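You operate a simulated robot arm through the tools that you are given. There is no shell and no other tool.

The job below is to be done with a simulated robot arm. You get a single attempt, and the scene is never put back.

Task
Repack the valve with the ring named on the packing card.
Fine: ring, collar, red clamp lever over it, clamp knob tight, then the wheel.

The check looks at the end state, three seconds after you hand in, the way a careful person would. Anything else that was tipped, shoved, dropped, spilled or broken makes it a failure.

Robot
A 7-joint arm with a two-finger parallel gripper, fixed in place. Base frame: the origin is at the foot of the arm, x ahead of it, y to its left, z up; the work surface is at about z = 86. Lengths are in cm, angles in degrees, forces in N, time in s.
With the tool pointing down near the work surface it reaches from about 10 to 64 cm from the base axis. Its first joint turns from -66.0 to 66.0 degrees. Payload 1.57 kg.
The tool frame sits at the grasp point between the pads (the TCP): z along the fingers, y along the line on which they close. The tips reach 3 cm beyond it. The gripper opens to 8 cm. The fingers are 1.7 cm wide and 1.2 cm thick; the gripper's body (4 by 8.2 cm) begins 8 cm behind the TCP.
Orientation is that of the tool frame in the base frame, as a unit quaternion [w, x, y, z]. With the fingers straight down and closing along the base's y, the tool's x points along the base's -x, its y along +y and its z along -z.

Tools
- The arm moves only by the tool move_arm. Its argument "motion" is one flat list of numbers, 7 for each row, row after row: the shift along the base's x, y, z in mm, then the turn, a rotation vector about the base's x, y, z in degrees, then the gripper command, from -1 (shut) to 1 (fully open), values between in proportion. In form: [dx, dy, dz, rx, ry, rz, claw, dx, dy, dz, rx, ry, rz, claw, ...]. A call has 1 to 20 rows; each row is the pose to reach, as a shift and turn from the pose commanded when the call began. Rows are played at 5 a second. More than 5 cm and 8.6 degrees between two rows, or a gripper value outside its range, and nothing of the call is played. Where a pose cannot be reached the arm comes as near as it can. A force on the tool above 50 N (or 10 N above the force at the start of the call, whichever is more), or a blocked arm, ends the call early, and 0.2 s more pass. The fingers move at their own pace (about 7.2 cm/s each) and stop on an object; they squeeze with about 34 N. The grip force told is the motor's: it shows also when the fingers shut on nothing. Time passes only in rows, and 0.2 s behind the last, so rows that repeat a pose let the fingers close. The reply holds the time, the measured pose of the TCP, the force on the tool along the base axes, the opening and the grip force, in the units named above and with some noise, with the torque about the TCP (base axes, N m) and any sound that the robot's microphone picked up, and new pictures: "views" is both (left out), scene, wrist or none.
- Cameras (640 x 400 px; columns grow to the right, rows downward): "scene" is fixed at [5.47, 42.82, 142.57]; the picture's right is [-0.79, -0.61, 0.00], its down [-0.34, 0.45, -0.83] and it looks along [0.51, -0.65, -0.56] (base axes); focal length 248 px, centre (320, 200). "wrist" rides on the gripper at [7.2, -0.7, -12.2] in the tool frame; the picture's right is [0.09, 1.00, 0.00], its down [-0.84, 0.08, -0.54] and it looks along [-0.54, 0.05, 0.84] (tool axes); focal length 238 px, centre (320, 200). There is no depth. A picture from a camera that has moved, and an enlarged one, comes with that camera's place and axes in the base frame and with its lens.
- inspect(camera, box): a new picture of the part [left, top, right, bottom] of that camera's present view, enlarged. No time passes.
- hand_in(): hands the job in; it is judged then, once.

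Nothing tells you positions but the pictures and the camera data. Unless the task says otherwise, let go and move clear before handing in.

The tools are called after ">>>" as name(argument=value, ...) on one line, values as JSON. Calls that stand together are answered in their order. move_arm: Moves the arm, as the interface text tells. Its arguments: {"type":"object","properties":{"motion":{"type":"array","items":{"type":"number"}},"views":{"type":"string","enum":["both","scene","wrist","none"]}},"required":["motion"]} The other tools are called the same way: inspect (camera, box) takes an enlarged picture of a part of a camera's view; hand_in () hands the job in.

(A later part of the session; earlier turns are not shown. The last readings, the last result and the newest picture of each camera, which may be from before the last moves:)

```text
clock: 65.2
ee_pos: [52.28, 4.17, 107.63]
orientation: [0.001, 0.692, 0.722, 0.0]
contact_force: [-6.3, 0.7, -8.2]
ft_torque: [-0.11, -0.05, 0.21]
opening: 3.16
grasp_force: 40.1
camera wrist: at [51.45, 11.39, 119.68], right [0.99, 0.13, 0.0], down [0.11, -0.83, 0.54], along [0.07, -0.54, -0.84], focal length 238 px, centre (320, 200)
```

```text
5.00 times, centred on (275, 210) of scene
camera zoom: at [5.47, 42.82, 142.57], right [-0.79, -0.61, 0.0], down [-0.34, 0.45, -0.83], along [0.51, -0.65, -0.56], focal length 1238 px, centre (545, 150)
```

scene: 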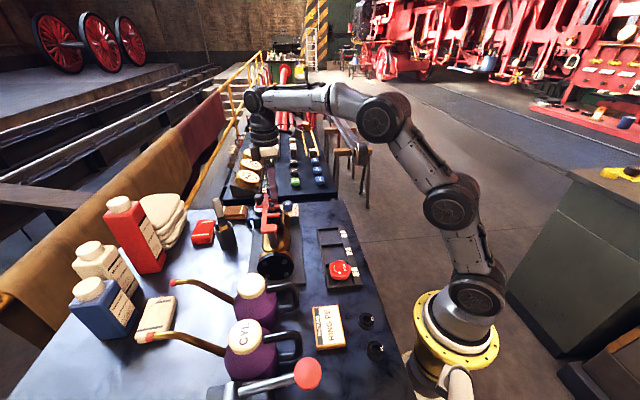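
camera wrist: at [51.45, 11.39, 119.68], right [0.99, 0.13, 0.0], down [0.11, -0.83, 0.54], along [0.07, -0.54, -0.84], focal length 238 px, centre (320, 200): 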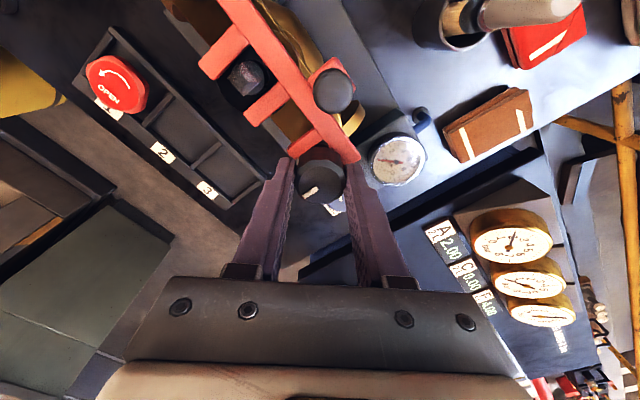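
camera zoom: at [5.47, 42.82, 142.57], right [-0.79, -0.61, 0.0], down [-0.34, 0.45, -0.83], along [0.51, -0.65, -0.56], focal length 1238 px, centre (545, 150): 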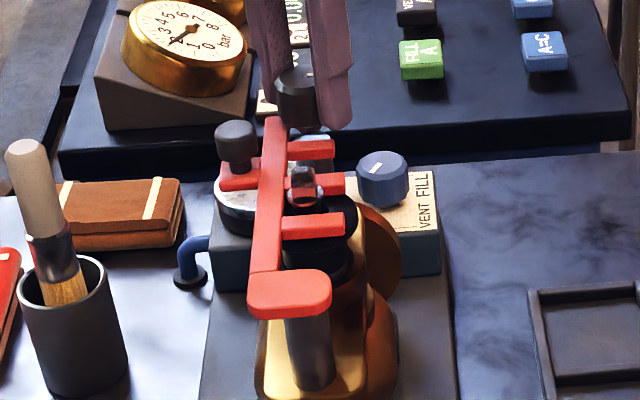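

Total turn is now about 184°, with torque beginning to show (0.2 N·m) and the knob pulling downward as it screws down. Opening and returning for another long stroke.

>>> move_arm(motion=[0, 0, 0, 0, 0, 0, 0.1, 0, 0, 0, 0, 0, 0, 0.1, 0, 0, -1, 0, 0, 8, 0.1, 0, 0, -1, 0, 0, 16, 0.1, 0, 0, -1, 0, 0, 24, 0.1, 0, 0, -1, 0, 0, 32, 0.1, 0, 0, -1, 0, 0, 40, 0.1, 0, 0, -1, 0, 0, 48, 0.1, 0, 0, -1, 0, 0, 56, 0.1, 0, 0, -1, 0, 0, 64, 0.1, 0, 0, -1, 0, 0, 72, 0.1, 0, 0, -1, 0, 0, 80, 0.1, 0, 0, -1, 0, 0, 88, 0.1, 0, 0, -1, 0, 0, 96, 0.1, 0, 0, -1, 0, 0, 104, 0.1, 0, 0, -1, 0, 0, 112, 0.1, 0, 0, -1, 0, 0, 120, 0.1, 0, 0, -1, 0, 0, 128, 0.1, 0, 0, -1, 0, 0, 136, 0.1, 0, 0, -1, 0, 0, 144, 0.1], views="wrist")

>>> inspect(camera="wrist", box=[260, 90, 380, 230])

```text
clock: 69.4
ee_pos: [52.24, 4.19, 107.52]
orientation: [0.0, -0.474, 0.88, 0.0]
contact_force: [0.4, 0.1, 0.0]
ft_torque: [-0.01, -0.02, 0.03]
opening: 4.41
grasp_force: 0.2
camera wrist: at [49.02, -2.06, 119.64], right [-0.88, 0.47, 0.0], down [0.39, 0.74, 0.54], along [0.25, 0.48, -0.84], focal length 238 px, centre (320, 200)
```

wrist: 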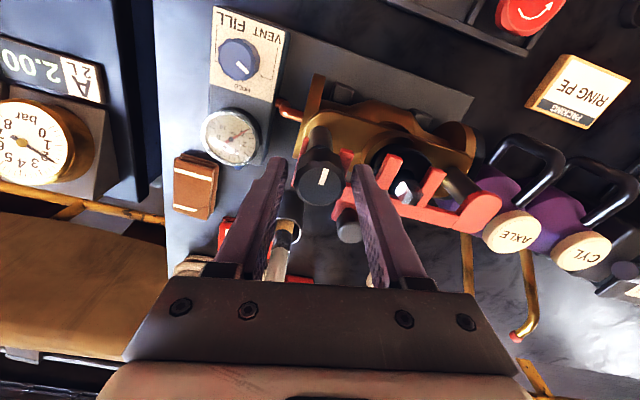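

```text
2.86 times, centred on (320, 160) of wrist
camera zoom: at [49.02, -2.06, 119.64], right [-0.88, 0.47, 0.0], down [0.39, 0.74, 0.54], along [0.25, 0.48, -0.84], focal length 681 px, centre (320, 314)
```

zoom: 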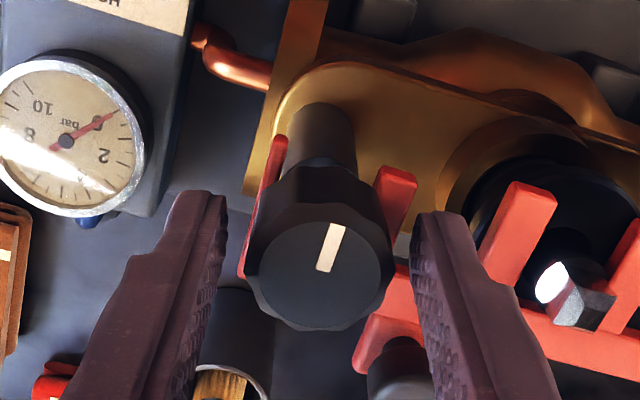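

Mark confirms the knob turned 144° since the last view. Gripping again for another clockwise stroke.

>>> move_arm(motion=[0, 0, 0, 0, 0, 0, -1, 0, 0, 0, 0, 0, 0, -1, 0, 0, 0, 0, 0, -8, -1, 0, 0, 0, 0, 0, -16, -1, 0, 0, 0, 0, 0, -24, -1, 0, 0, 0, 0, 0, -32, -1, 0, 0, 0, 0, 0, -40, -1, 0, 0, 0, 0, 0, -48, -1, 0, 0, 0, 0, 0, -56, -1, 0, 0, 0, 0, 0, -64, -1, 0, 0, 0, 0, 0, -72, -1], views="wrist")

>>> inspect(camera="wrist", box=[260, 90, 380, 230])

```text
clock: 71.8
ee_pos: [52.27, 4.21, 107.5]
orientation: [-0.001, 0.136, 0.991, 0.0]
contact_force: [0.2, -1.6, -1.9]
ft_torque: [0.07, -0.05, 0.25]
opening: 3.15
grasp_force: 39.8
camera wrist: at [45.32, 5.58, 119.65], right [0.18, 0.98, 0.0], down [0.83, -0.15, 0.54], along [0.53, -0.1, -0.84], focal length 238 px, centre (320, 200)
```

wrist: 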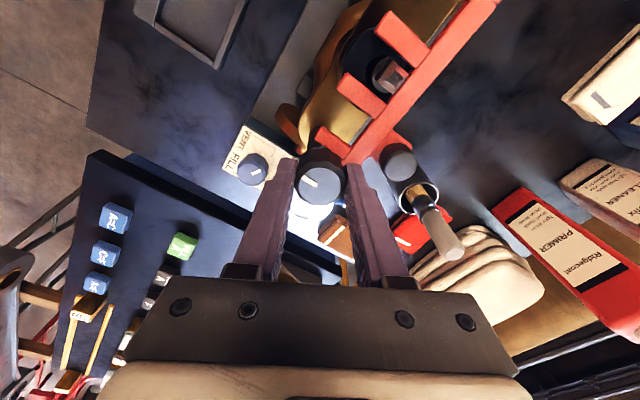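

```text
2.86 times, centred on (320, 160) of wrist
camera zoom: at [45.32, 5.58, 119.65], right [0.18, 0.98, 0.0], down [0.83, -0.15, 0.54], along [0.53, -0.1, -0.84], focal length 681 px, centre (320, 314)
```

zoom: 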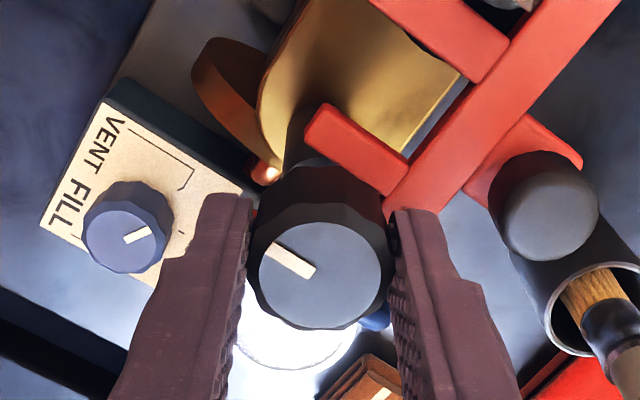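

The mark shows the knob stayed at the same world angle during the last stroke (fingers slipped at ~0.25 N·m): it has turned exactly 180° and hit its stop, so it's tight. I release, rise, and look from above.

>>> move_arm(motion=[0, 0, 0, 0, 0, 0, 0.15, 0, 0, 0, 0, 0, 0, 0.15, 0, 0, 40, 0, 0, 0, 0.15, 0, 0, 80, 0, 0, -6, 0.15, -20, 20, 100, 0, 0, -14, 0.15, -40, 40, 105, 0, 0, -22, 0.15, -50, 50, 105, 0, 0, -30, 0.15, -50, 50, 105, 0, 0, -30, 0.15])

>>> inspect(camera="wrist", box=[260, 50, 400, 220])

>>> inspect(camera="scene", box=[240, 170, 310, 250])

```text
clock: 73.6
ee_pos: [47.4, 9.36, 117.96]
orientation: [0.0, 0.387, 0.922, 0.0]
contact_force: [-0.2, 0.0, 0.4]
ft_torque: [0.01, 0.02, -0.02]
opening: 4.63
grasp_force: 0.1
camera wrist: at [41.9, 13.92, 130.13], right [0.65, 0.76, 0.0], down [0.64, -0.54, 0.54], along [0.41, -0.35, -0.84], focal length 238 px, centre (320, 200)
```

scene: 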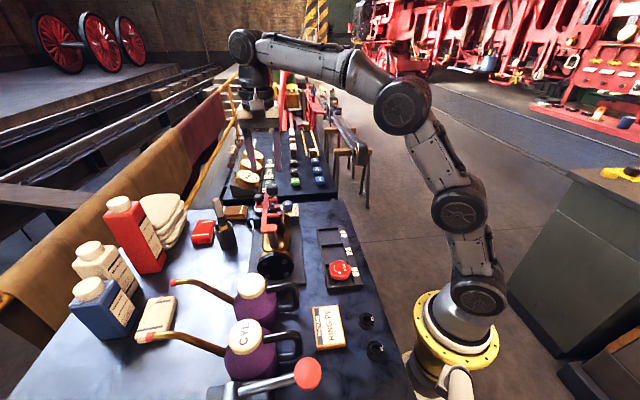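
wrist: 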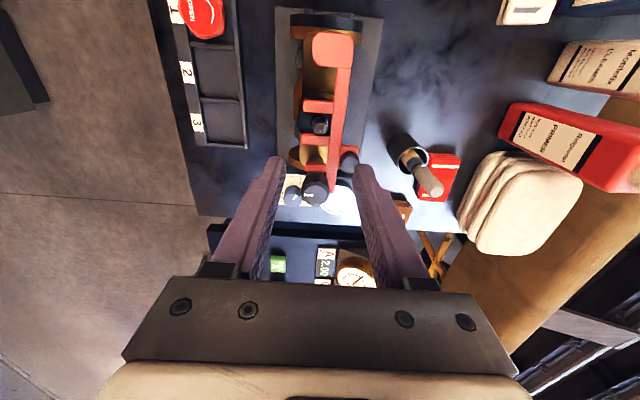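

```text
2.35 times, centred on (330, 135) of wrist
camera zoom: at [41.9, 13.92, 130.13], right [0.65, 0.76, 0.0], down [0.64, -0.54, 0.54], along [0.41, -0.35, -0.84], focal length 561 px, centre (296, 353)
```

zoom: 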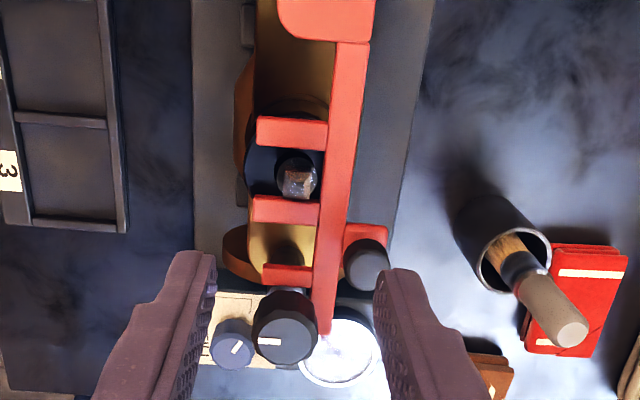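

```text
5.00 times, centred on (275, 210) of scene
camera zoom: at [5.47, 42.82, 142.57], right [-0.79, -0.61, 0.0], down [-0.34, 0.45, -0.83], along [0.51, -0.65, -0.56], focal length 1238 px, centre (545, 150)
```

zoom: 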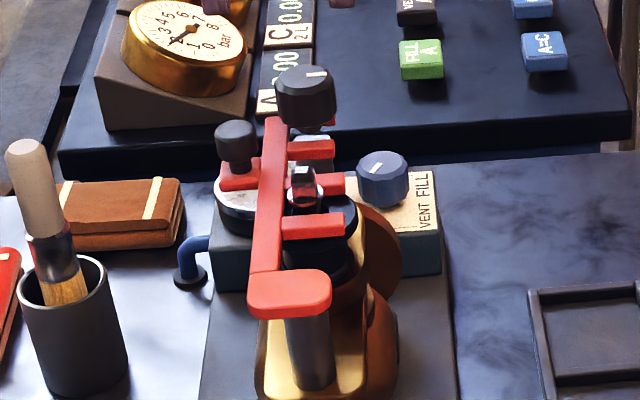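

The knob's mark now points opposite to where it began (180°, at its stop). Now the stem's square orientation: zooming in.

>>> inspect(camera="wrist", box=[300, 100, 345, 145])

>>> inspect(camera="wrist", box=[160, 0, 250, 60])

```text
8.89 times, centred on (322, 122) of wrist
camera zoom: at [41.9, 13.92, 130.13], right [0.65, 0.76, 0.0], down [0.64, -0.54, 0.54], along [0.41, -0.35, -0.84], focal length 2119 px, centre (298, 889)
```

zoom: 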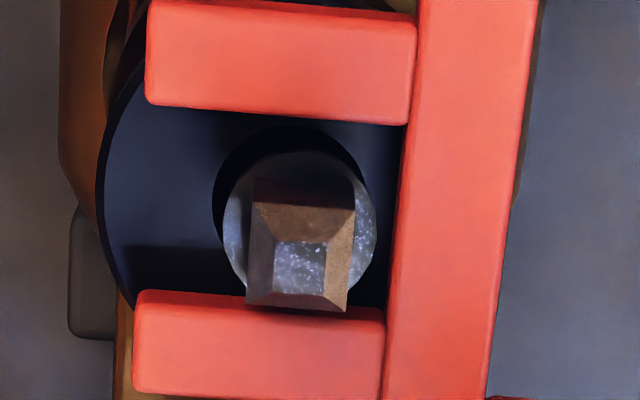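

```text
6.67 times, centred on (205, 30) of wrist
camera zoom: at [41.9, 13.92, 130.13], right [0.65, 0.76, 0.0], down [0.64, -0.54, 0.54], along [0.41, -0.35, -0.84], focal length 1589 px, centre (1087, 1333)
```

zoom: 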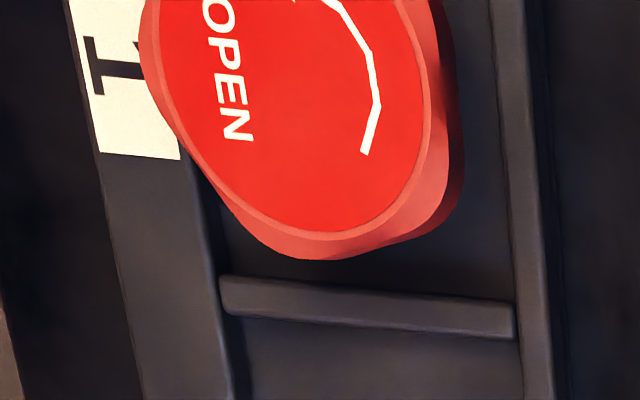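

The stem square's sides lie along ±45° in the world, with a chamfered top. Now moving above the wheel in slot 1 to study it.

>>> move_arm(motion=[-35, -10, 0, 0, 0, 0, 0.5, -75, -22, 0, 0, 0, 0, 1, -115, -34, -15, 0, 0, 0, 1, -145, -44, -50, 0, 0, 0, 1, -170, -50, -85, 0, 0, 0, 1, -183, -53, -120, 0, 0, 0, 1, -183, -53, -130, 0, 0, 0, 1, -183, -53, -130, 0, 0, 0, 1])

>>> inspect(camera="wrist", box=[250, 50, 390, 210])

>>> inspect(camera="scene", box=[310, 235, 380, 305])

```text
clock: 75.4
ee_pos: [29.06, 4.03, 104.89]
orientation: [-0.001, 0.386, 0.922, 0.0]
contact_force: [-0.9, 0.6, 0.6]
ft_torque: [0.01, -0.03, -0.01]
opening: 7.99
grasp_force: 0.1
camera wrist: at [23.59, 8.67, 117.04], right [0.64, 0.76, 0.0], down [0.64, -0.54, 0.54], along [0.41, -0.35, -0.84], focal length 238 px, centre (320, 200)
```

scene: 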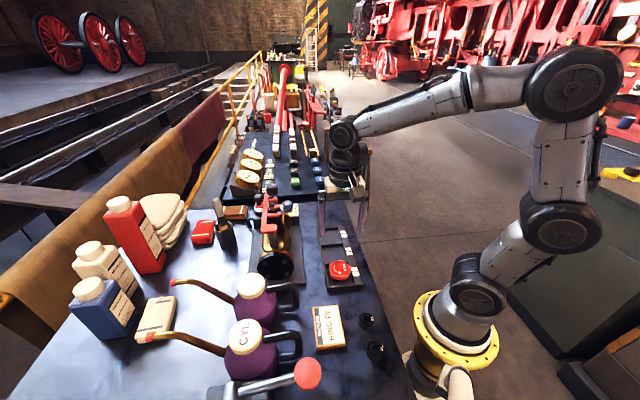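
wrist: 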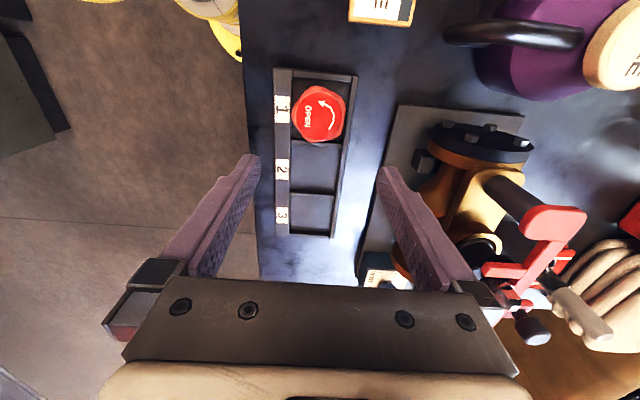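

```text
2.50 times, centred on (320, 130) of wrist
camera zoom: at [23.59, 8.67, 117.04], right [0.64, 0.76, 0.0], down [0.64, -0.54, 0.54], along [0.41, -0.35, -0.84], focal length 596 px, centre (320, 375)
```

zoom: 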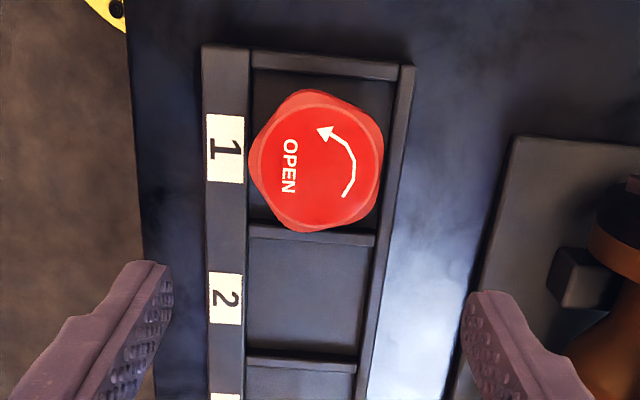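

```text
5.71 times, centred on (345, 270) of scene
camera zoom: at [5.47, 42.82, 142.57], right [-0.79, -0.61, 0.0], down [-0.34, 0.45, -0.83], along [0.51, -0.65, -0.56], focal length 1415 px, centre (177, -200)
```

zoom: 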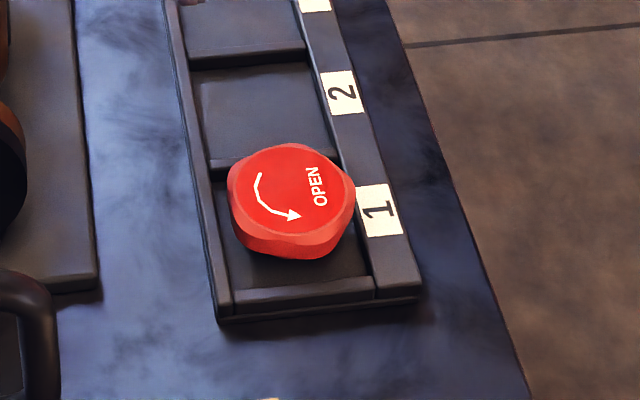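

The wheel's lettering lies along the tray axis (~−44°), i.e. aligned with the stem square. Its centre is about (28.3, 4.66), top z≈90.2. Moving over it for a closer look.

>>> move_arm(motion=[-7.2, 6.2, -30, 0, 0, 0, 1, -7.2, 6.2, -65, 0, 0, 0, 1, -7.2, 6.2, -65, 0, 0, 0, 1], views="wrist")

>>> inspect(camera="wrist", box=[250, 80, 390, 220])

```text
clock: 76.2
ee_pos: [28.37, 4.65, 98.33]
orientation: [0.0, 0.385, 0.923, 0.0]
contact_force: [0.5, 0.6, -0.2]
ft_torque: [0.01, 0.02, -0.02]
opening: 8.0
grasp_force: 0.0
camera wrist: at [22.91, 9.28, 110.55], right [0.64, 0.76, 0.0], down [0.64, -0.54, 0.54], along [0.41, -0.35, -0.84], focal length 238 px, centre (320, 200)
```

wrist: 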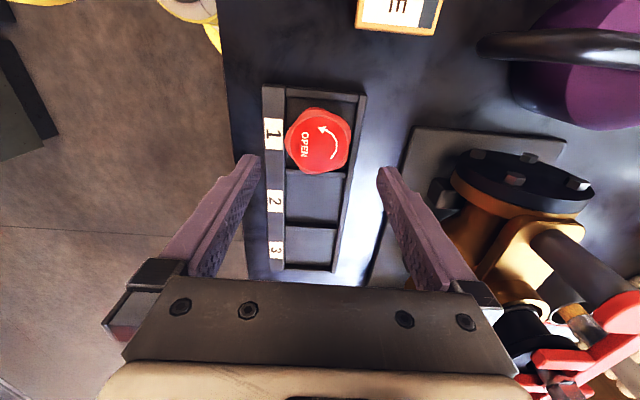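

```text
2.86 times, centred on (320, 150) of wrist
camera zoom: at [22.91, 9.28, 110.55], right [0.64, 0.76, 0.0], down [0.64, -0.54, 0.54], along [0.41, -0.35, -0.84], focal length 681 px, centre (320, 343)
```

zoom: 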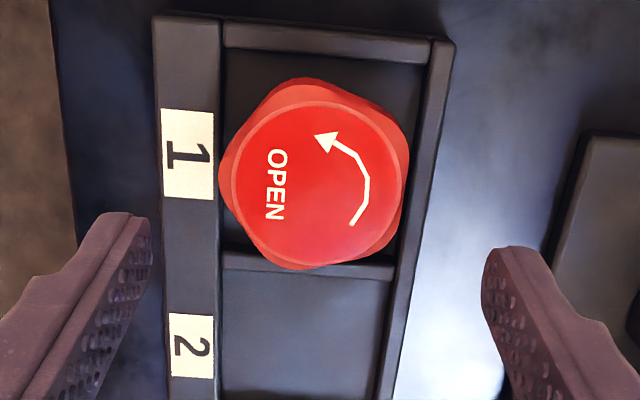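

Wheel frame, tray and valve are all aligned at −45°. The wheel top is ~90.4 with a hub beneath. Lowering with the fingers wide open to straddle its rim.

>>> move_arm(motion=[-1.5, -1.2, -25, 0, 0, 0, 1, -1.5, -1.2, -45, 0, 0, 0, 1, -1.5, -1.2, -62, 0, 0, 0, 1, -1.5, -1.2, -62, 0, 0, 0, 1], views="wrist")

>>> inspect(camera="wrist", box=[240, 90, 400, 230])

>>> inspect(camera="scene", box=[310, 225, 380, 305])

```text
clock: 77.2
ee_pos: [28.25, 4.44, 92.13]
orientation: [0.0, 0.386, 0.923, 0.0]
contact_force: [1.0, 0.2, 0.0]
ft_torque: [0.01, 0.03, -0.01]
opening: 7.99
grasp_force: 0.0
camera wrist: at [22.74, 9.11, 104.34], right [0.64, 0.76, 0.0], down [0.64, -0.54, 0.54], along [0.41, -0.35, -0.84], focal length 238 px, centre (320, 200)
```

wrist: 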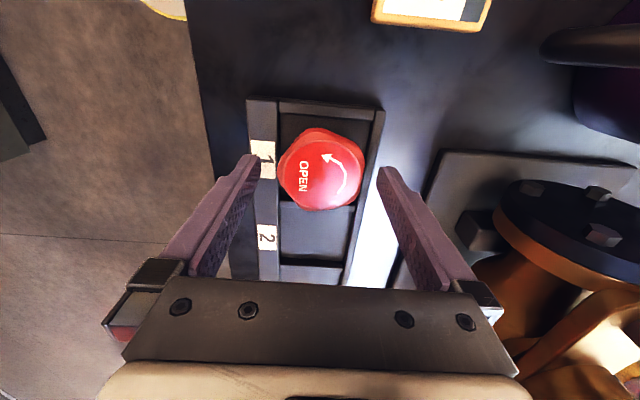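

```text
2.86 times, centred on (320, 160) of wrist
camera zoom: at [22.74, 9.11, 104.34], right [0.64, 0.76, 0.0], down [0.64, -0.54, 0.54], along [0.41, -0.35, -0.84], focal length 681 px, centre (320, 314)
```

zoom: 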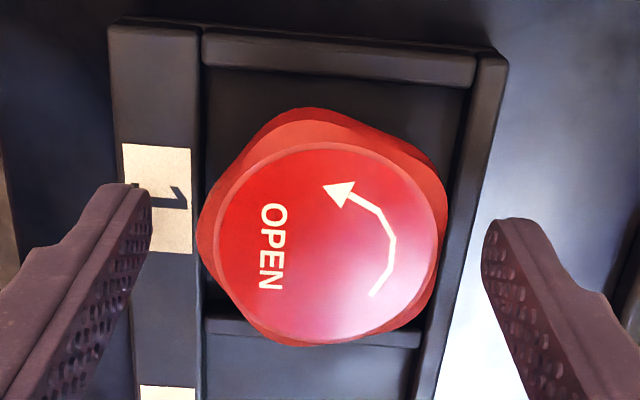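

```text
5.00 times, centred on (345, 265) of scene
camera zoom: at [5.47, 42.82, 142.57], right [-0.79, -0.61, 0.0], down [-0.34, 0.45, -0.83], along [0.51, -0.65, -0.56], focal length 1238 px, centre (195, -125)
```

zoom: 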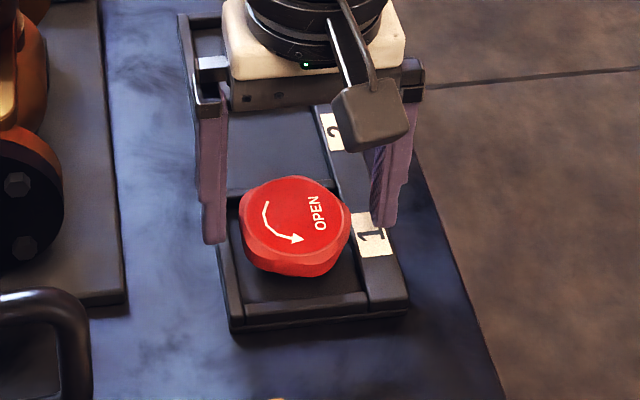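

Fingers straddle the rim: one lobe faces the left finger, a flat faces the right. Closing and lifting gently.

>>> move_arm(motion=[0, 0, 0, 0, 0, 0, 0.6, 0, 0, 0, 0, 0, 0, -1, 0, 0, 0, 0, 0, 0, -1, 0, 0, 0, 0, 0, 0, -1], views="wrist")

>>> inspect(camera="wrist", box=[240, 90, 400, 230])

```text
clock: 78.2
ee_pos: [28.21, 4.47, 92.31]
orientation: [-0.001, 0.386, 0.922, 0.0]
contact_force: [0.6, 0.9, 0.1]
ft_torque: [-0.03, -0.03, -0.04]
opening: 5.92
grasp_force: 34.5
camera wrist: at [22.74, 9.11, 104.36], right [0.64, 0.76, 0.0], down [0.64, -0.54, 0.54], along [0.41, -0.35, -0.84], focal length 238 px, centre (320, 200)
```

wrist: 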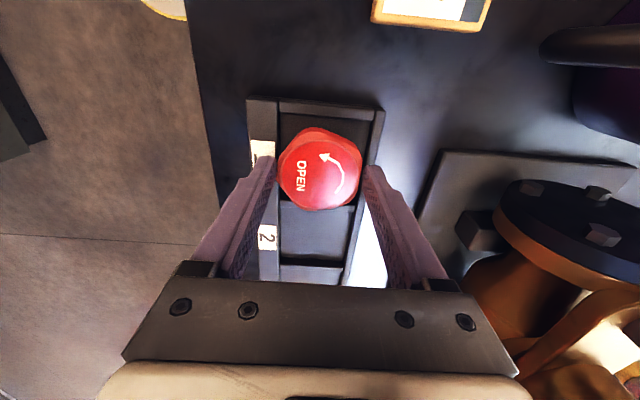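

```text
2.86 times, centred on (320, 160) of wrist
camera zoom: at [22.74, 9.11, 104.36], right [0.64, 0.76, 0.0], down [0.64, -0.54, 0.54], along [0.41, -0.35, -0.84], focal length 681 px, centre (320, 314)
```

zoom: 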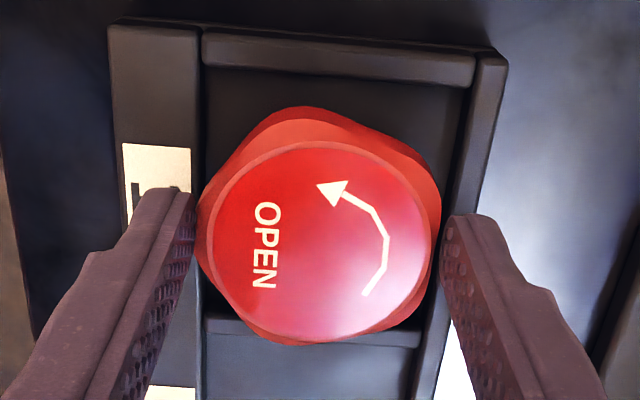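

Wheel gripped at 5.92 cm, lettering at about −45°. Lifting and checking how it hangs.

>>> move_arm(motion=[0, 0, 15, 0, 0, 0, -1, 0, 0, 45, 0, 0, 0, -1, 0, 0, 85, 0, 0, 0, -1, 0, 0, 125, 0, 0, 0, -1, 0, 0, 125, 0, 0, 0, -1])

>>> inspect(camera="wrist", box=[240, 90, 400, 230])

>>> inspect(camera="scene", box=[310, 195, 390, 295])

```text
clock: 79.4
ee_pos: [27.98, 4.37, 104.6]
orientation: [0.001, 0.386, 0.923, 0.001]
contact_force: [-0.4, -0.7, -2.3]
ft_torque: [0.03, 0.04, 0.02]
opening: 5.93
grasp_force: 34.1
camera wrist: at [22.69, 9.18, 116.86], right [0.64, 0.76, 0.0], down [0.64, -0.54, 0.54], along [0.41, -0.35, -0.84], focal length 238 px, centre (320, 200)
```

scene: 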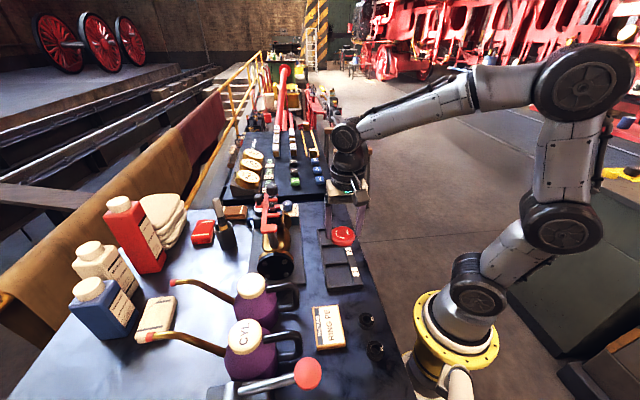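
wrist: 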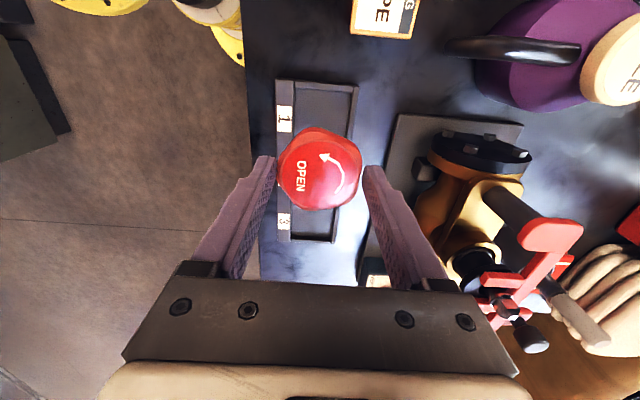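

```text
2.86 times, centred on (320, 160) of wrist
camera zoom: at [22.69, 9.18, 116.86], right [0.64, 0.76, 0.0], down [0.64, -0.54, 0.54], along [0.41, -0.35, -0.84], focal length 681 px, centre (320, 314)
```

zoom: 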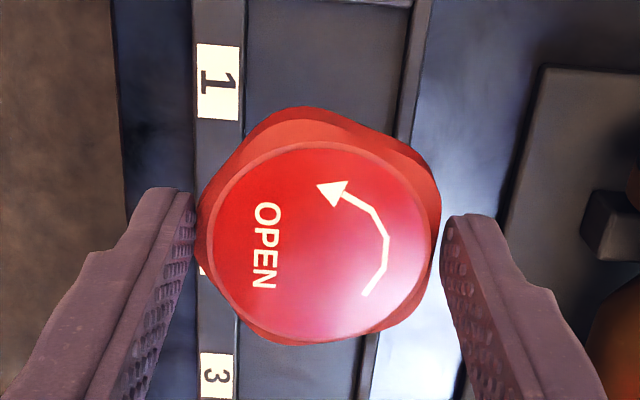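

```text
4.00 times, centred on (350, 245) of scene
camera zoom: at [5.48, 42.82, 142.57], right [-0.79, -0.61, 0.0], down [-0.34, 0.45, -0.83], along [0.51, -0.65, -0.56], focal length 990 px, centre (200, 20)
```

zoom: 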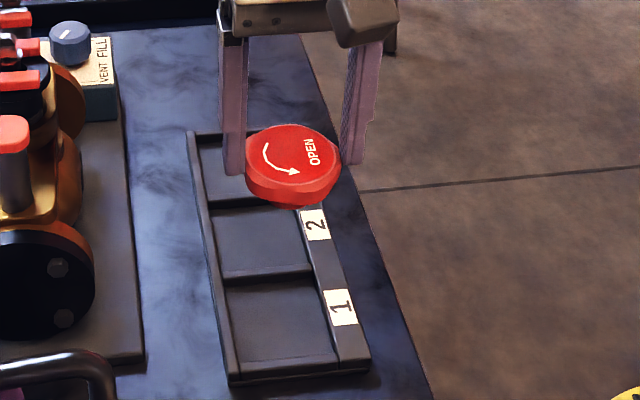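

The wheel hangs level and secure. Carrying it high over to the stem, aiming for (47.5, 9.25).

>>> move_arm(motion=[0, 0, 40, 0, 0, 0, -1, 15, 4, 80, 0, 0, 0, -1, 45, 11, 110, 0, 0, 0, -1, 85, 20, 125, 0, 0, 0, -1, 125, 30, 127, 0, 0, 0, -1, 160, 38, 127, 0, 0, 0, -1, 185, 44, 125, 0, 0, 0, -1, 193.5, 46.5, 120, 0, 0, 0, -1, 193.5, 46.5, 113, 0, 0, 0, -1, 193.5, 46.5, 113, 0, 0, 0, -1])

>>> inspect(camera="scene", box=[235, 160, 315, 250])

>>> inspect(camera="wrist", box=[240, 60, 400, 230])

```text
clock: 81.6
ee_pos: [47.66, 9.12, 116.01]
orientation: [0.001, 0.386, 0.923, 0.0]
contact_force: [0.3, -0.1, -2.0]
ft_torque: [0.02, 0.03, -0.01]
opening: 5.91
grasp_force: 33.6
camera wrist: at [42.12, 13.85, 128.2], right [0.64, 0.76, 0.0], down [0.64, -0.54, 0.54], along [0.41, -0.35, -0.84], focal length 238 px, centre (320, 200)
```

scene: 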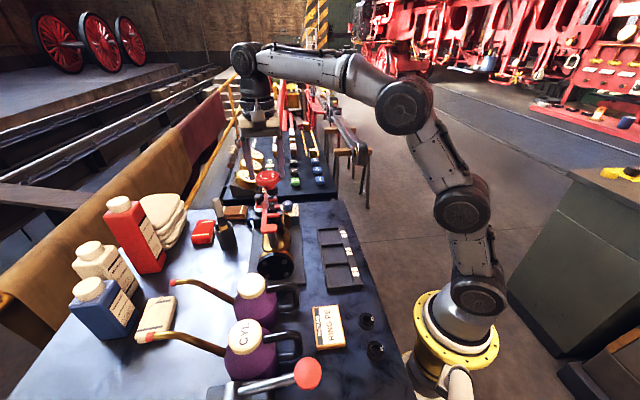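
wrist: 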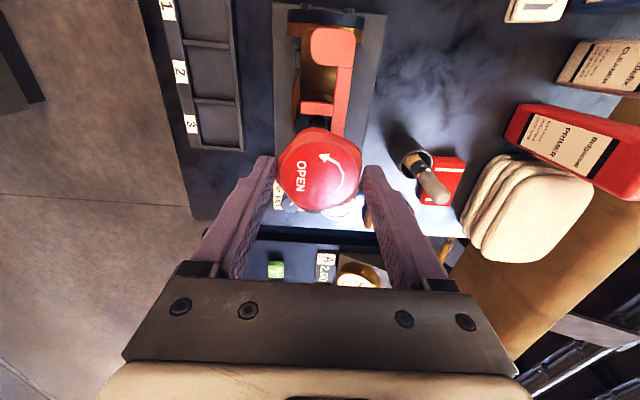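

```text
4.44 times, centred on (275, 205) of scene
camera zoom: at [5.48, 42.82, 142.57], right [-0.79, -0.61, 0.0], down [-0.34, 0.45, -0.83], along [0.51, -0.65, -0.56], focal length 1101 px, centre (520, 178)
```

zoom: 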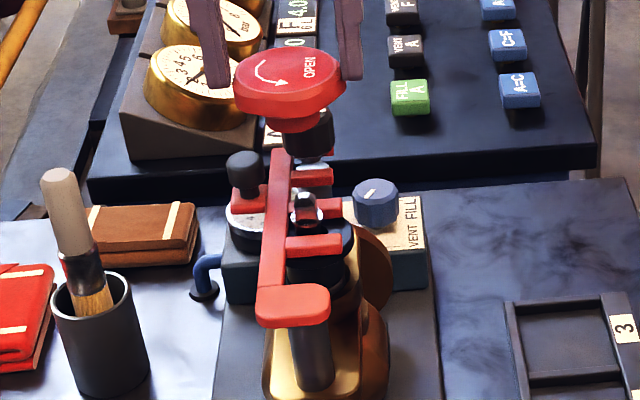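

```text
2.35 times, centred on (320, 145) of wrist
camera zoom: at [42.12, 13.85, 128.2], right [0.64, 0.76, 0.0], down [0.64, -0.54, 0.54], along [0.41, -0.35, -0.84], focal length 561 px, centre (320, 329)
```

zoom: 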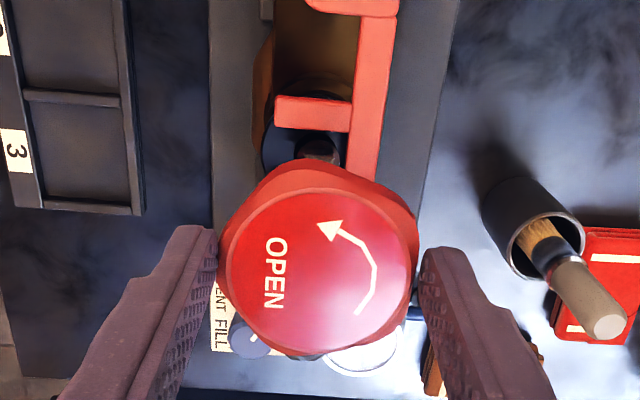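

The hub under the wheel lines up with the stem in the scene view. Lowering to just above the stem and rechecking.

>>> move_arm(motion=[0, 0, -15, 0, 0, 0, -1, 0, 0, -30, 0, 0, 0, -1, 0, 0, -38, 0, 0, 0, -1, 0, 0, -38, 0, 0, 0, -1], views="wrist")

>>> inspect(camera="scene", box=[250, 165, 300, 225])

```text
clock: 82.6
ee_pos: [47.59, 9.07, 112.29]
orientation: [0.0, 0.386, 0.922, 0.001]
contact_force: [-0.2, 0.1, -3.0]
ft_torque: [-0.01, 0.04, -0.03]
opening: 5.93
grasp_force: 33.8
camera wrist: at [42.12, 13.8, 124.42], right [0.64, 0.76, 0.0], down [0.64, -0.54, 0.54], along [0.41, -0.35, -0.84], focal length 238 px, centre (320, 200)
```

wrist: 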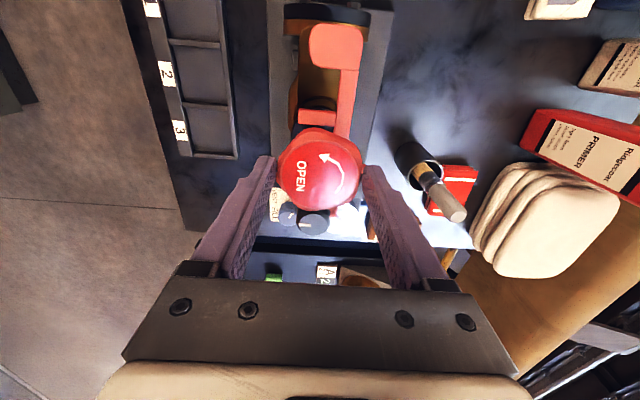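

```text
6.67 times, centred on (275, 195) of scene
camera zoom: at [5.48, 42.82, 142.57], right [-0.79, -0.61, 0.0], down [-0.34, 0.45, -0.83], along [0.51, -0.65, -0.56], focal length 1651 px, centre (620, 233)
```

zoom: 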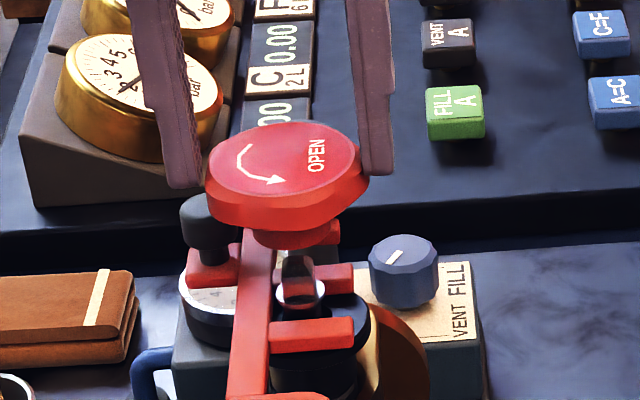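

Hub bottom is just above the stem tip and centred. Lowering a few millimetres at a time.

>>> move_arm(motion=[0, 0, -4, 0, 0, 0, -1, 0, 0, -8, 0, 0, 0, -1, 0, 0, -8, 0, 0, 0, -1], views="none")

>>> inspect(camera="scene", box=[250, 165, 300, 225])

```text
clock: 83.4
ee_pos: [47.53, 8.97, 111.58]
orientation: [0.001, 0.386, 0.923, 0.0]
contact_force: [0.2, -0.1, -2.7]
ft_torque: [-0.01, 0.0, -0.01]
opening: 5.91
grasp_force: 33.6
```

```text
6.67 times, centred on (275, 195) of scene
camera zoom: at [5.48, 42.82, 142.57], right [-0.79, -0.61, 0.0], down [-0.34, 0.45, -0.83], along [0.51, -0.65, -0.56], focal length 1651 px, centre (620, 233)
```

zoom: 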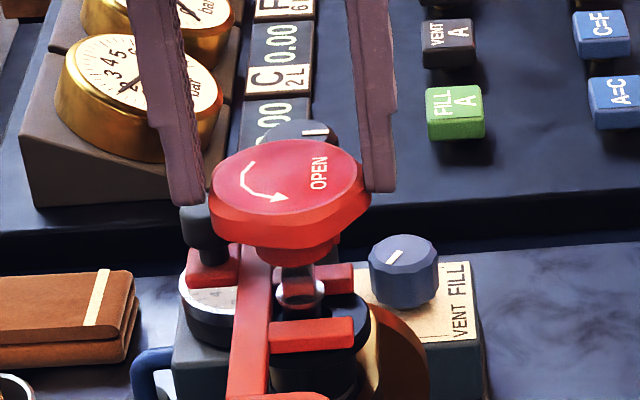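

No contact yet. Continuing down in small steps.

>>> move_arm(motion=[0, 0, -3, 0, 0, 0, -1, 0, 0, -6, 0, 0, 0, -1, 0, 0, -6, 0, 0, 0, -1], views="none")

>>> inspect(camera="scene", box=[250, 165, 300, 225])

```text
clock: 84.2
ee_pos: [47.56, 9.04, 111.28]
orientation: [0.003, 0.386, 0.922, 0.002]
contact_force: [-5.1, -2.8, 17.4]
ft_torque: [-0.1, 0.45, 0.04]
opening: 5.91
grasp_force: 33.5
```

```text
6.67 times, centred on (275, 195) of scene
camera zoom: at [5.43, 42.8, 142.58], right [-0.79, -0.61, 0.0], down [-0.34, 0.45, -0.83], along [0.51, -0.65, -0.56], focal length 1651 px, centre (620, 233)
```

zoom: 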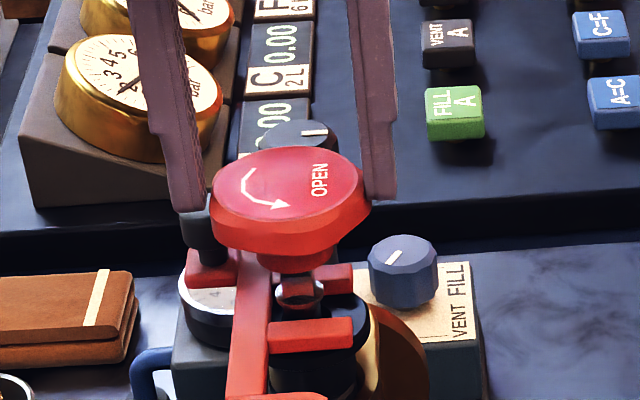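

Contact at z≈111.3; the torque shows it's on the pivot side, so the wheel needs to shift about 3 mm toward the pivot. Lifting, shifting, and trying again.

>>> move_arm(motion=[0, 0, 5, 0, 0, 0, -1, -2.3, 1.9, 5, 0, 0, 0, -1, -2.3, 1.9, 2, 0, 0, 0, -1, -2.3, 1.9, 0, 0, 0, 0, -1, -2.3, 1.9, -2, 0, 0, 0, -1, -2.3, 1.9, -2, 0, 0, 0, -1], views="none")

```text
clock: 85.6
ee_pos: [47.19, 9.43, 110.9]
orientation: [0.0, 0.386, 0.922, 0.002]
contact_force: [-6.5, 7.1, 11.1]
ft_torque: [0.33, 0.5, -0.05]
opening: 5.89
grasp_force: 33.7
```

Now riding on the stem's chamfer and being pushed further toward the pivot — the right direction. Shifting another 1.5–2 mm and pressing lightly.

>>> move_arm(motion=[-0.8, 0.7, 1, 0, 0, 0, -1, -1.5, 1.3, 0, 0, 0, 0, -1, -1.5, 1.3, -3, 0, 0, 0, -1, -1.5, 1.3, -5, 0, 0, 0, -1, -1.5, 1.3, -5, 0, 0, 0, -1], views="none")

>>> inspect(camera="scene", box=[250, 165, 300, 225])

```text
clock: 86.8
ee_pos: [47.1, 9.42, 110.19]
orientation: [0.0, 0.386, 0.923, -0.001]
contact_force: [-1.6, 1.2, -3.7]
ft_torque: [0.02, 0.13, 0.04]
opening: 5.88
grasp_force: 34.4
```

```text
6.67 times, centred on (275, 195) of scene
camera zoom: at [5.47, 42.82, 142.57], right [-0.79, -0.61, 0.0], down [-0.34, 0.45, -0.83], along [0.51, -0.65, -0.56], focal length 1651 px, centre (620, 233)
```

zoom: 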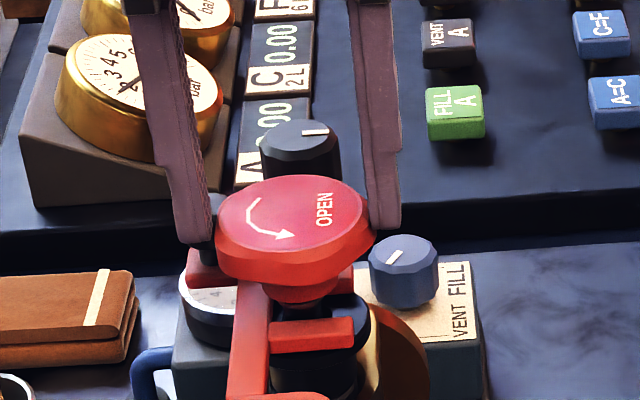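

The socket slid onto the square. Lowering further until it seats.

>>> move_arm(motion=[0, 0, -3, 0, 0, 0, -1, 0, 0, -6, 0, 0, 0, -1, 0, 0, -6, 0, 0, 0, -1], views="none")

>>> inspect(camera="scene", box=[250, 165, 300, 225])

```text
clock: 87.6
ee_pos: [47.21, 9.5, 109.57]
orientation: [0.001, 0.385, 0.923, 0.0]
contact_force: [-2.1, 0.4, 3.4]
ft_torque: [-0.01, 0.14, -0.02]
opening: 5.91
grasp_force: 33.9
```

```text
6.67 times, centred on (275, 195) of scene
camera zoom: at [5.46, 42.82, 142.57], right [-0.79, -0.61, 0.0], down [-0.34, 0.45, -0.83], along [0.51, -0.65, -0.56], focal length 1651 px, centre (620, 233)
```

zoom: 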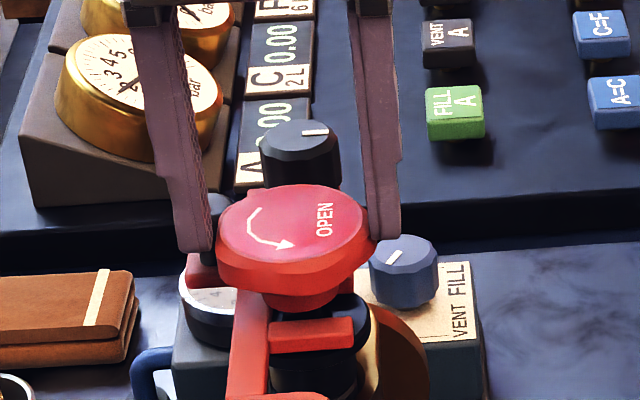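

Light contact at z≈109.57, about 1.7 cm below first touch. Pressing slightly to confirm it's seated.

>>> move_arm(motion=[0, 0, -2, 0, 0, 0, -1, 0, 0, -4, 0, 0, 0, -1, 0, 0, -4, 0, 0, 0, -1], views="wrist")

>>> inspect(camera="scene", box=[250, 165, 300, 225])

```text
clock: 88.4
ee_pos: [47.16, 9.22, 109.56]
orientation: [0.004, 0.385, 0.923, 0.0]
contact_force: [-8.0, -2.4, 27.6]
ft_torque: [-0.26, 0.31, -0.05]
opening: 5.97
grasp_force: 33.6
camera wrist: at [41.65, 14.09, 121.59], right [0.64, 0.76, 0.0], down [0.64, -0.54, 0.55], along [0.42, -0.35, -0.84], focal length 238 px, centre (320, 200)
```

wrist: 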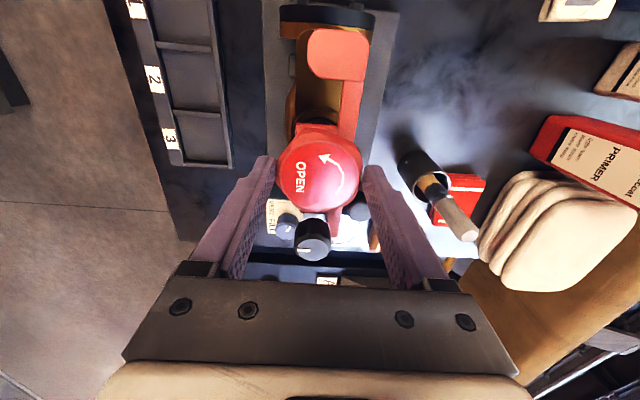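

```text
6.67 times, centred on (275, 195) of scene
camera zoom: at [5.41, 42.8, 142.58], right [-0.79, -0.61, 0.0], down [-0.34, 0.45, -0.83], along [0.51, -0.65, -0.56], focal length 1651 px, centre (620, 233)
```

zoom: 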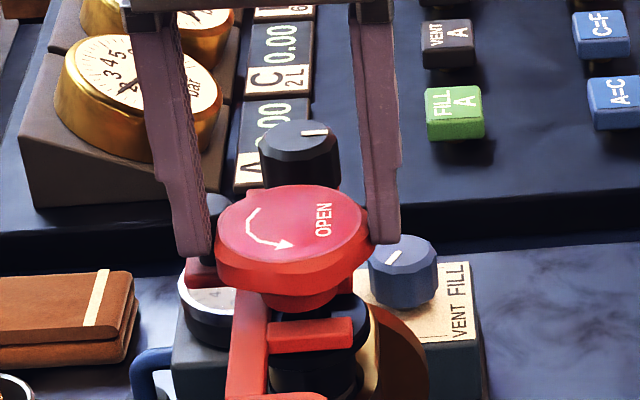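

Solidly seated (27 N reaction, no further travel). Easing off, opening, and lifting straight up.

>>> move_arm(motion=[0, 0, 4, 0, 0, 0, -1, 0, 0, 4, 0, 0, 0, 0.8, 0, 0, 4, 0, 0, 0, 0.8, 0, 0, 4, 0, 0, 0, 0.8, 0, 0, 20, 0, 0, 0, 0.8, 0, 0, 50, 0, 0, 0, 0.8, 0, 0, 85, 0, 0, 0, 0.8, 0, 0, 85, 0, 0, 0, 0.8])

>>> inspect(camera="scene", box=[235, 170, 315, 260])

>>> inspect(camera="wrist", box=[250, 60, 400, 230])

```text
clock: 90.2
ee_pos: [47.11, 9.48, 117.54]
orientation: [0.0, 0.387, 0.922, 0.0]
contact_force: [0.2, 0.0, 0.5]
ft_torque: [0.0, 0.0, 0.03]
opening: 7.21
grasp_force: 0.0
camera wrist: at [41.68, 14.16, 129.84], right [0.64, 0.76, 0.0], down [0.64, -0.54, 0.54], along [0.41, -0.35, -0.84], focal length 238 px, centre (320, 200)
```

scene: 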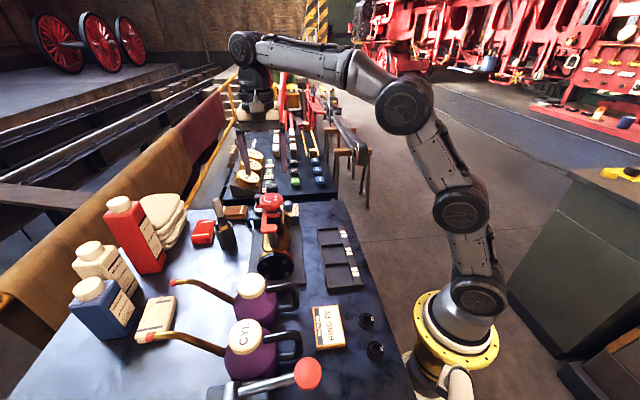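
wrist: 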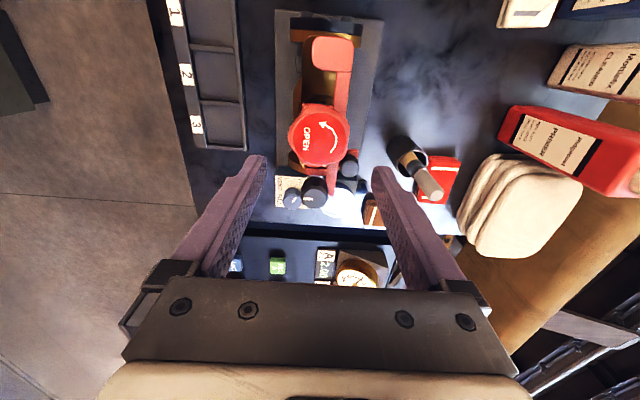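

```text
4.44 times, centred on (275, 215) of scene
camera zoom: at [5.47, 42.82, 142.57], right [-0.79, -0.61, 0.0], down [-0.34, 0.45, -0.83], along [0.51, -0.65, -0.56], focal length 1101 px, centre (520, 133)
```

zoom: 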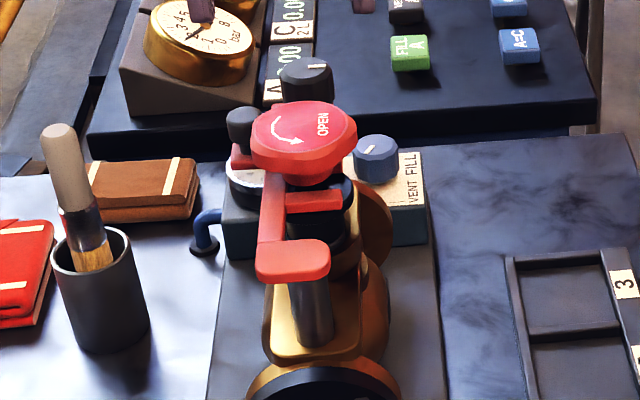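

```text
2.35 times, centred on (325, 145) of wrist
camera zoom: at [41.68, 14.16, 129.84], right [0.64, 0.76, 0.0], down [0.64, -0.54, 0.54], along [0.41, -0.35, -0.84], focal length 561 px, centre (308, 329)
```

zoom: 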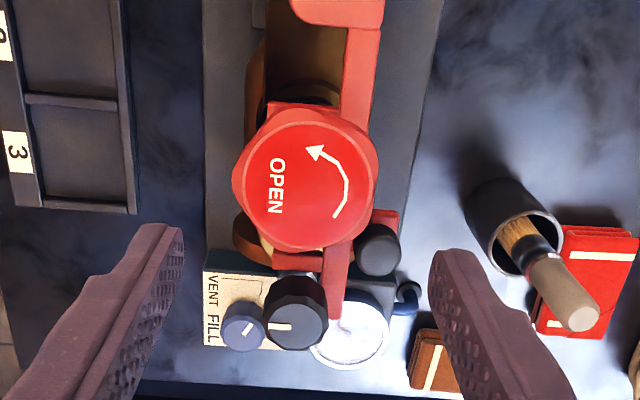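

Wheel is seated on the stem, lever over the collar, knob turned. I'll take a side look from the tray side again to verify the whole stack before handing in.

>>> move_arm(motion=[-6, -7, 5, 0, 0, 8, 0.5, -12, -14, 5, 0, 0, 16, 0.5, -18, -21, 5, 0, 0, 24, 0.5, -24, -28, 5, 0, 0, 32, 0.5, -30, -35, 5, 0, 0, 40, 0.5, -36, -42, 5, 0, 0, 48, 0.5, -42, -49, 5, 0, 0, 56, 0.5, -48, -56, 5, 0, 0, 64, 0.5, -54, -63, 0, 0, 0, 72, 0.5, -60, -70, -5, 0, 0, 80, 0.5, -65, -76, -15, 0, 0, 88, 0.5, -68, -80, -25, 0, 0, 94, 0.5, -68, -80, -30, 0, 0, 94, 0.5], views="none")

>>> move_arm(motion=[0, 0, -20, 5.6, -4.2, 0, 0.5, 0, 0, -45, 11.2, -8.4, 0, 0.5, 0, 0, -70, 16.8, -12.6, 0, 0.5, 0, 0, -95, 22.4, -16.8, 0, 0.5, 0, 0, -95, 22.4, -16.8, 0, 0.5])

>>> inspect(camera="wrist", box=[265, 150, 375, 270])

```text
clock: 93.0
ee_pos: [40.33, 1.43, 114.81]
orientation: [0.001, -0.412, 0.911, 0.0]
contact_force: [0.5, -0.1, 0.3]
ft_torque: [0.04, 0.01, 0.04]
opening: 6.02
grasp_force: 0.1
```

```text
clock: 94.2
ee_pos: [40.29, 1.34, 105.16]
orientation: [0.213, -0.399, 0.884, 0.117]
contact_force: [0.5, 0.6, 0.5]
ft_torque: [-0.03, 0.0, 0.01]
opening: 6.01
grasp_force: 0.1
camera wrist: at [33.19, -8.33, 112.47], right [-0.81, 0.59, -0.01], down [0.28, 0.4, 0.87], along [0.52, 0.7, -0.49], focal length 238 px, centre (320, 200)
```

scene: 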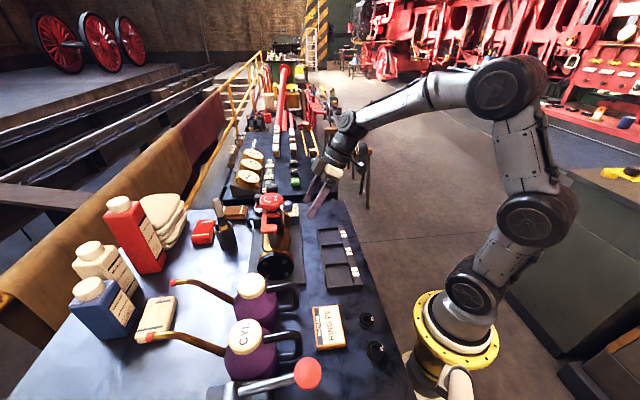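
wrist: 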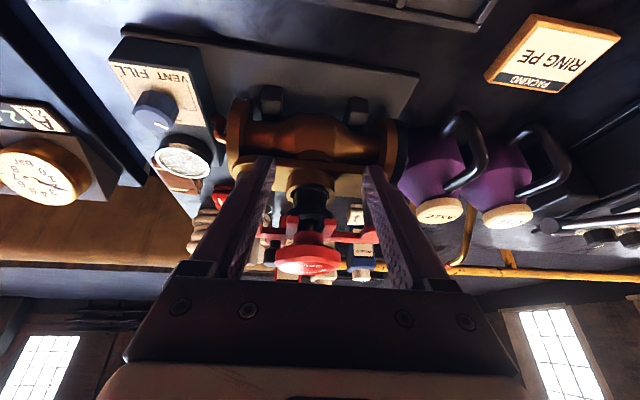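

```text
3.33 times, centred on (320, 210) of wrist
camera zoom: at [33.19, -8.33, 112.47], right [-0.81, 0.59, -0.01], down [0.28, 0.4, 0.87], along [0.52, 0.7, -0.49], focal length 794 px, centre (320, 167)
```

zoom: 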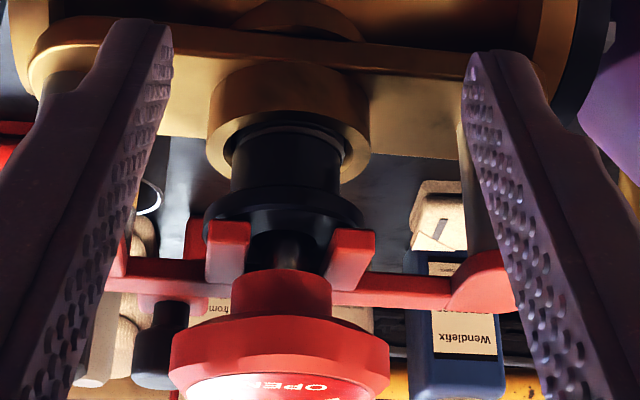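

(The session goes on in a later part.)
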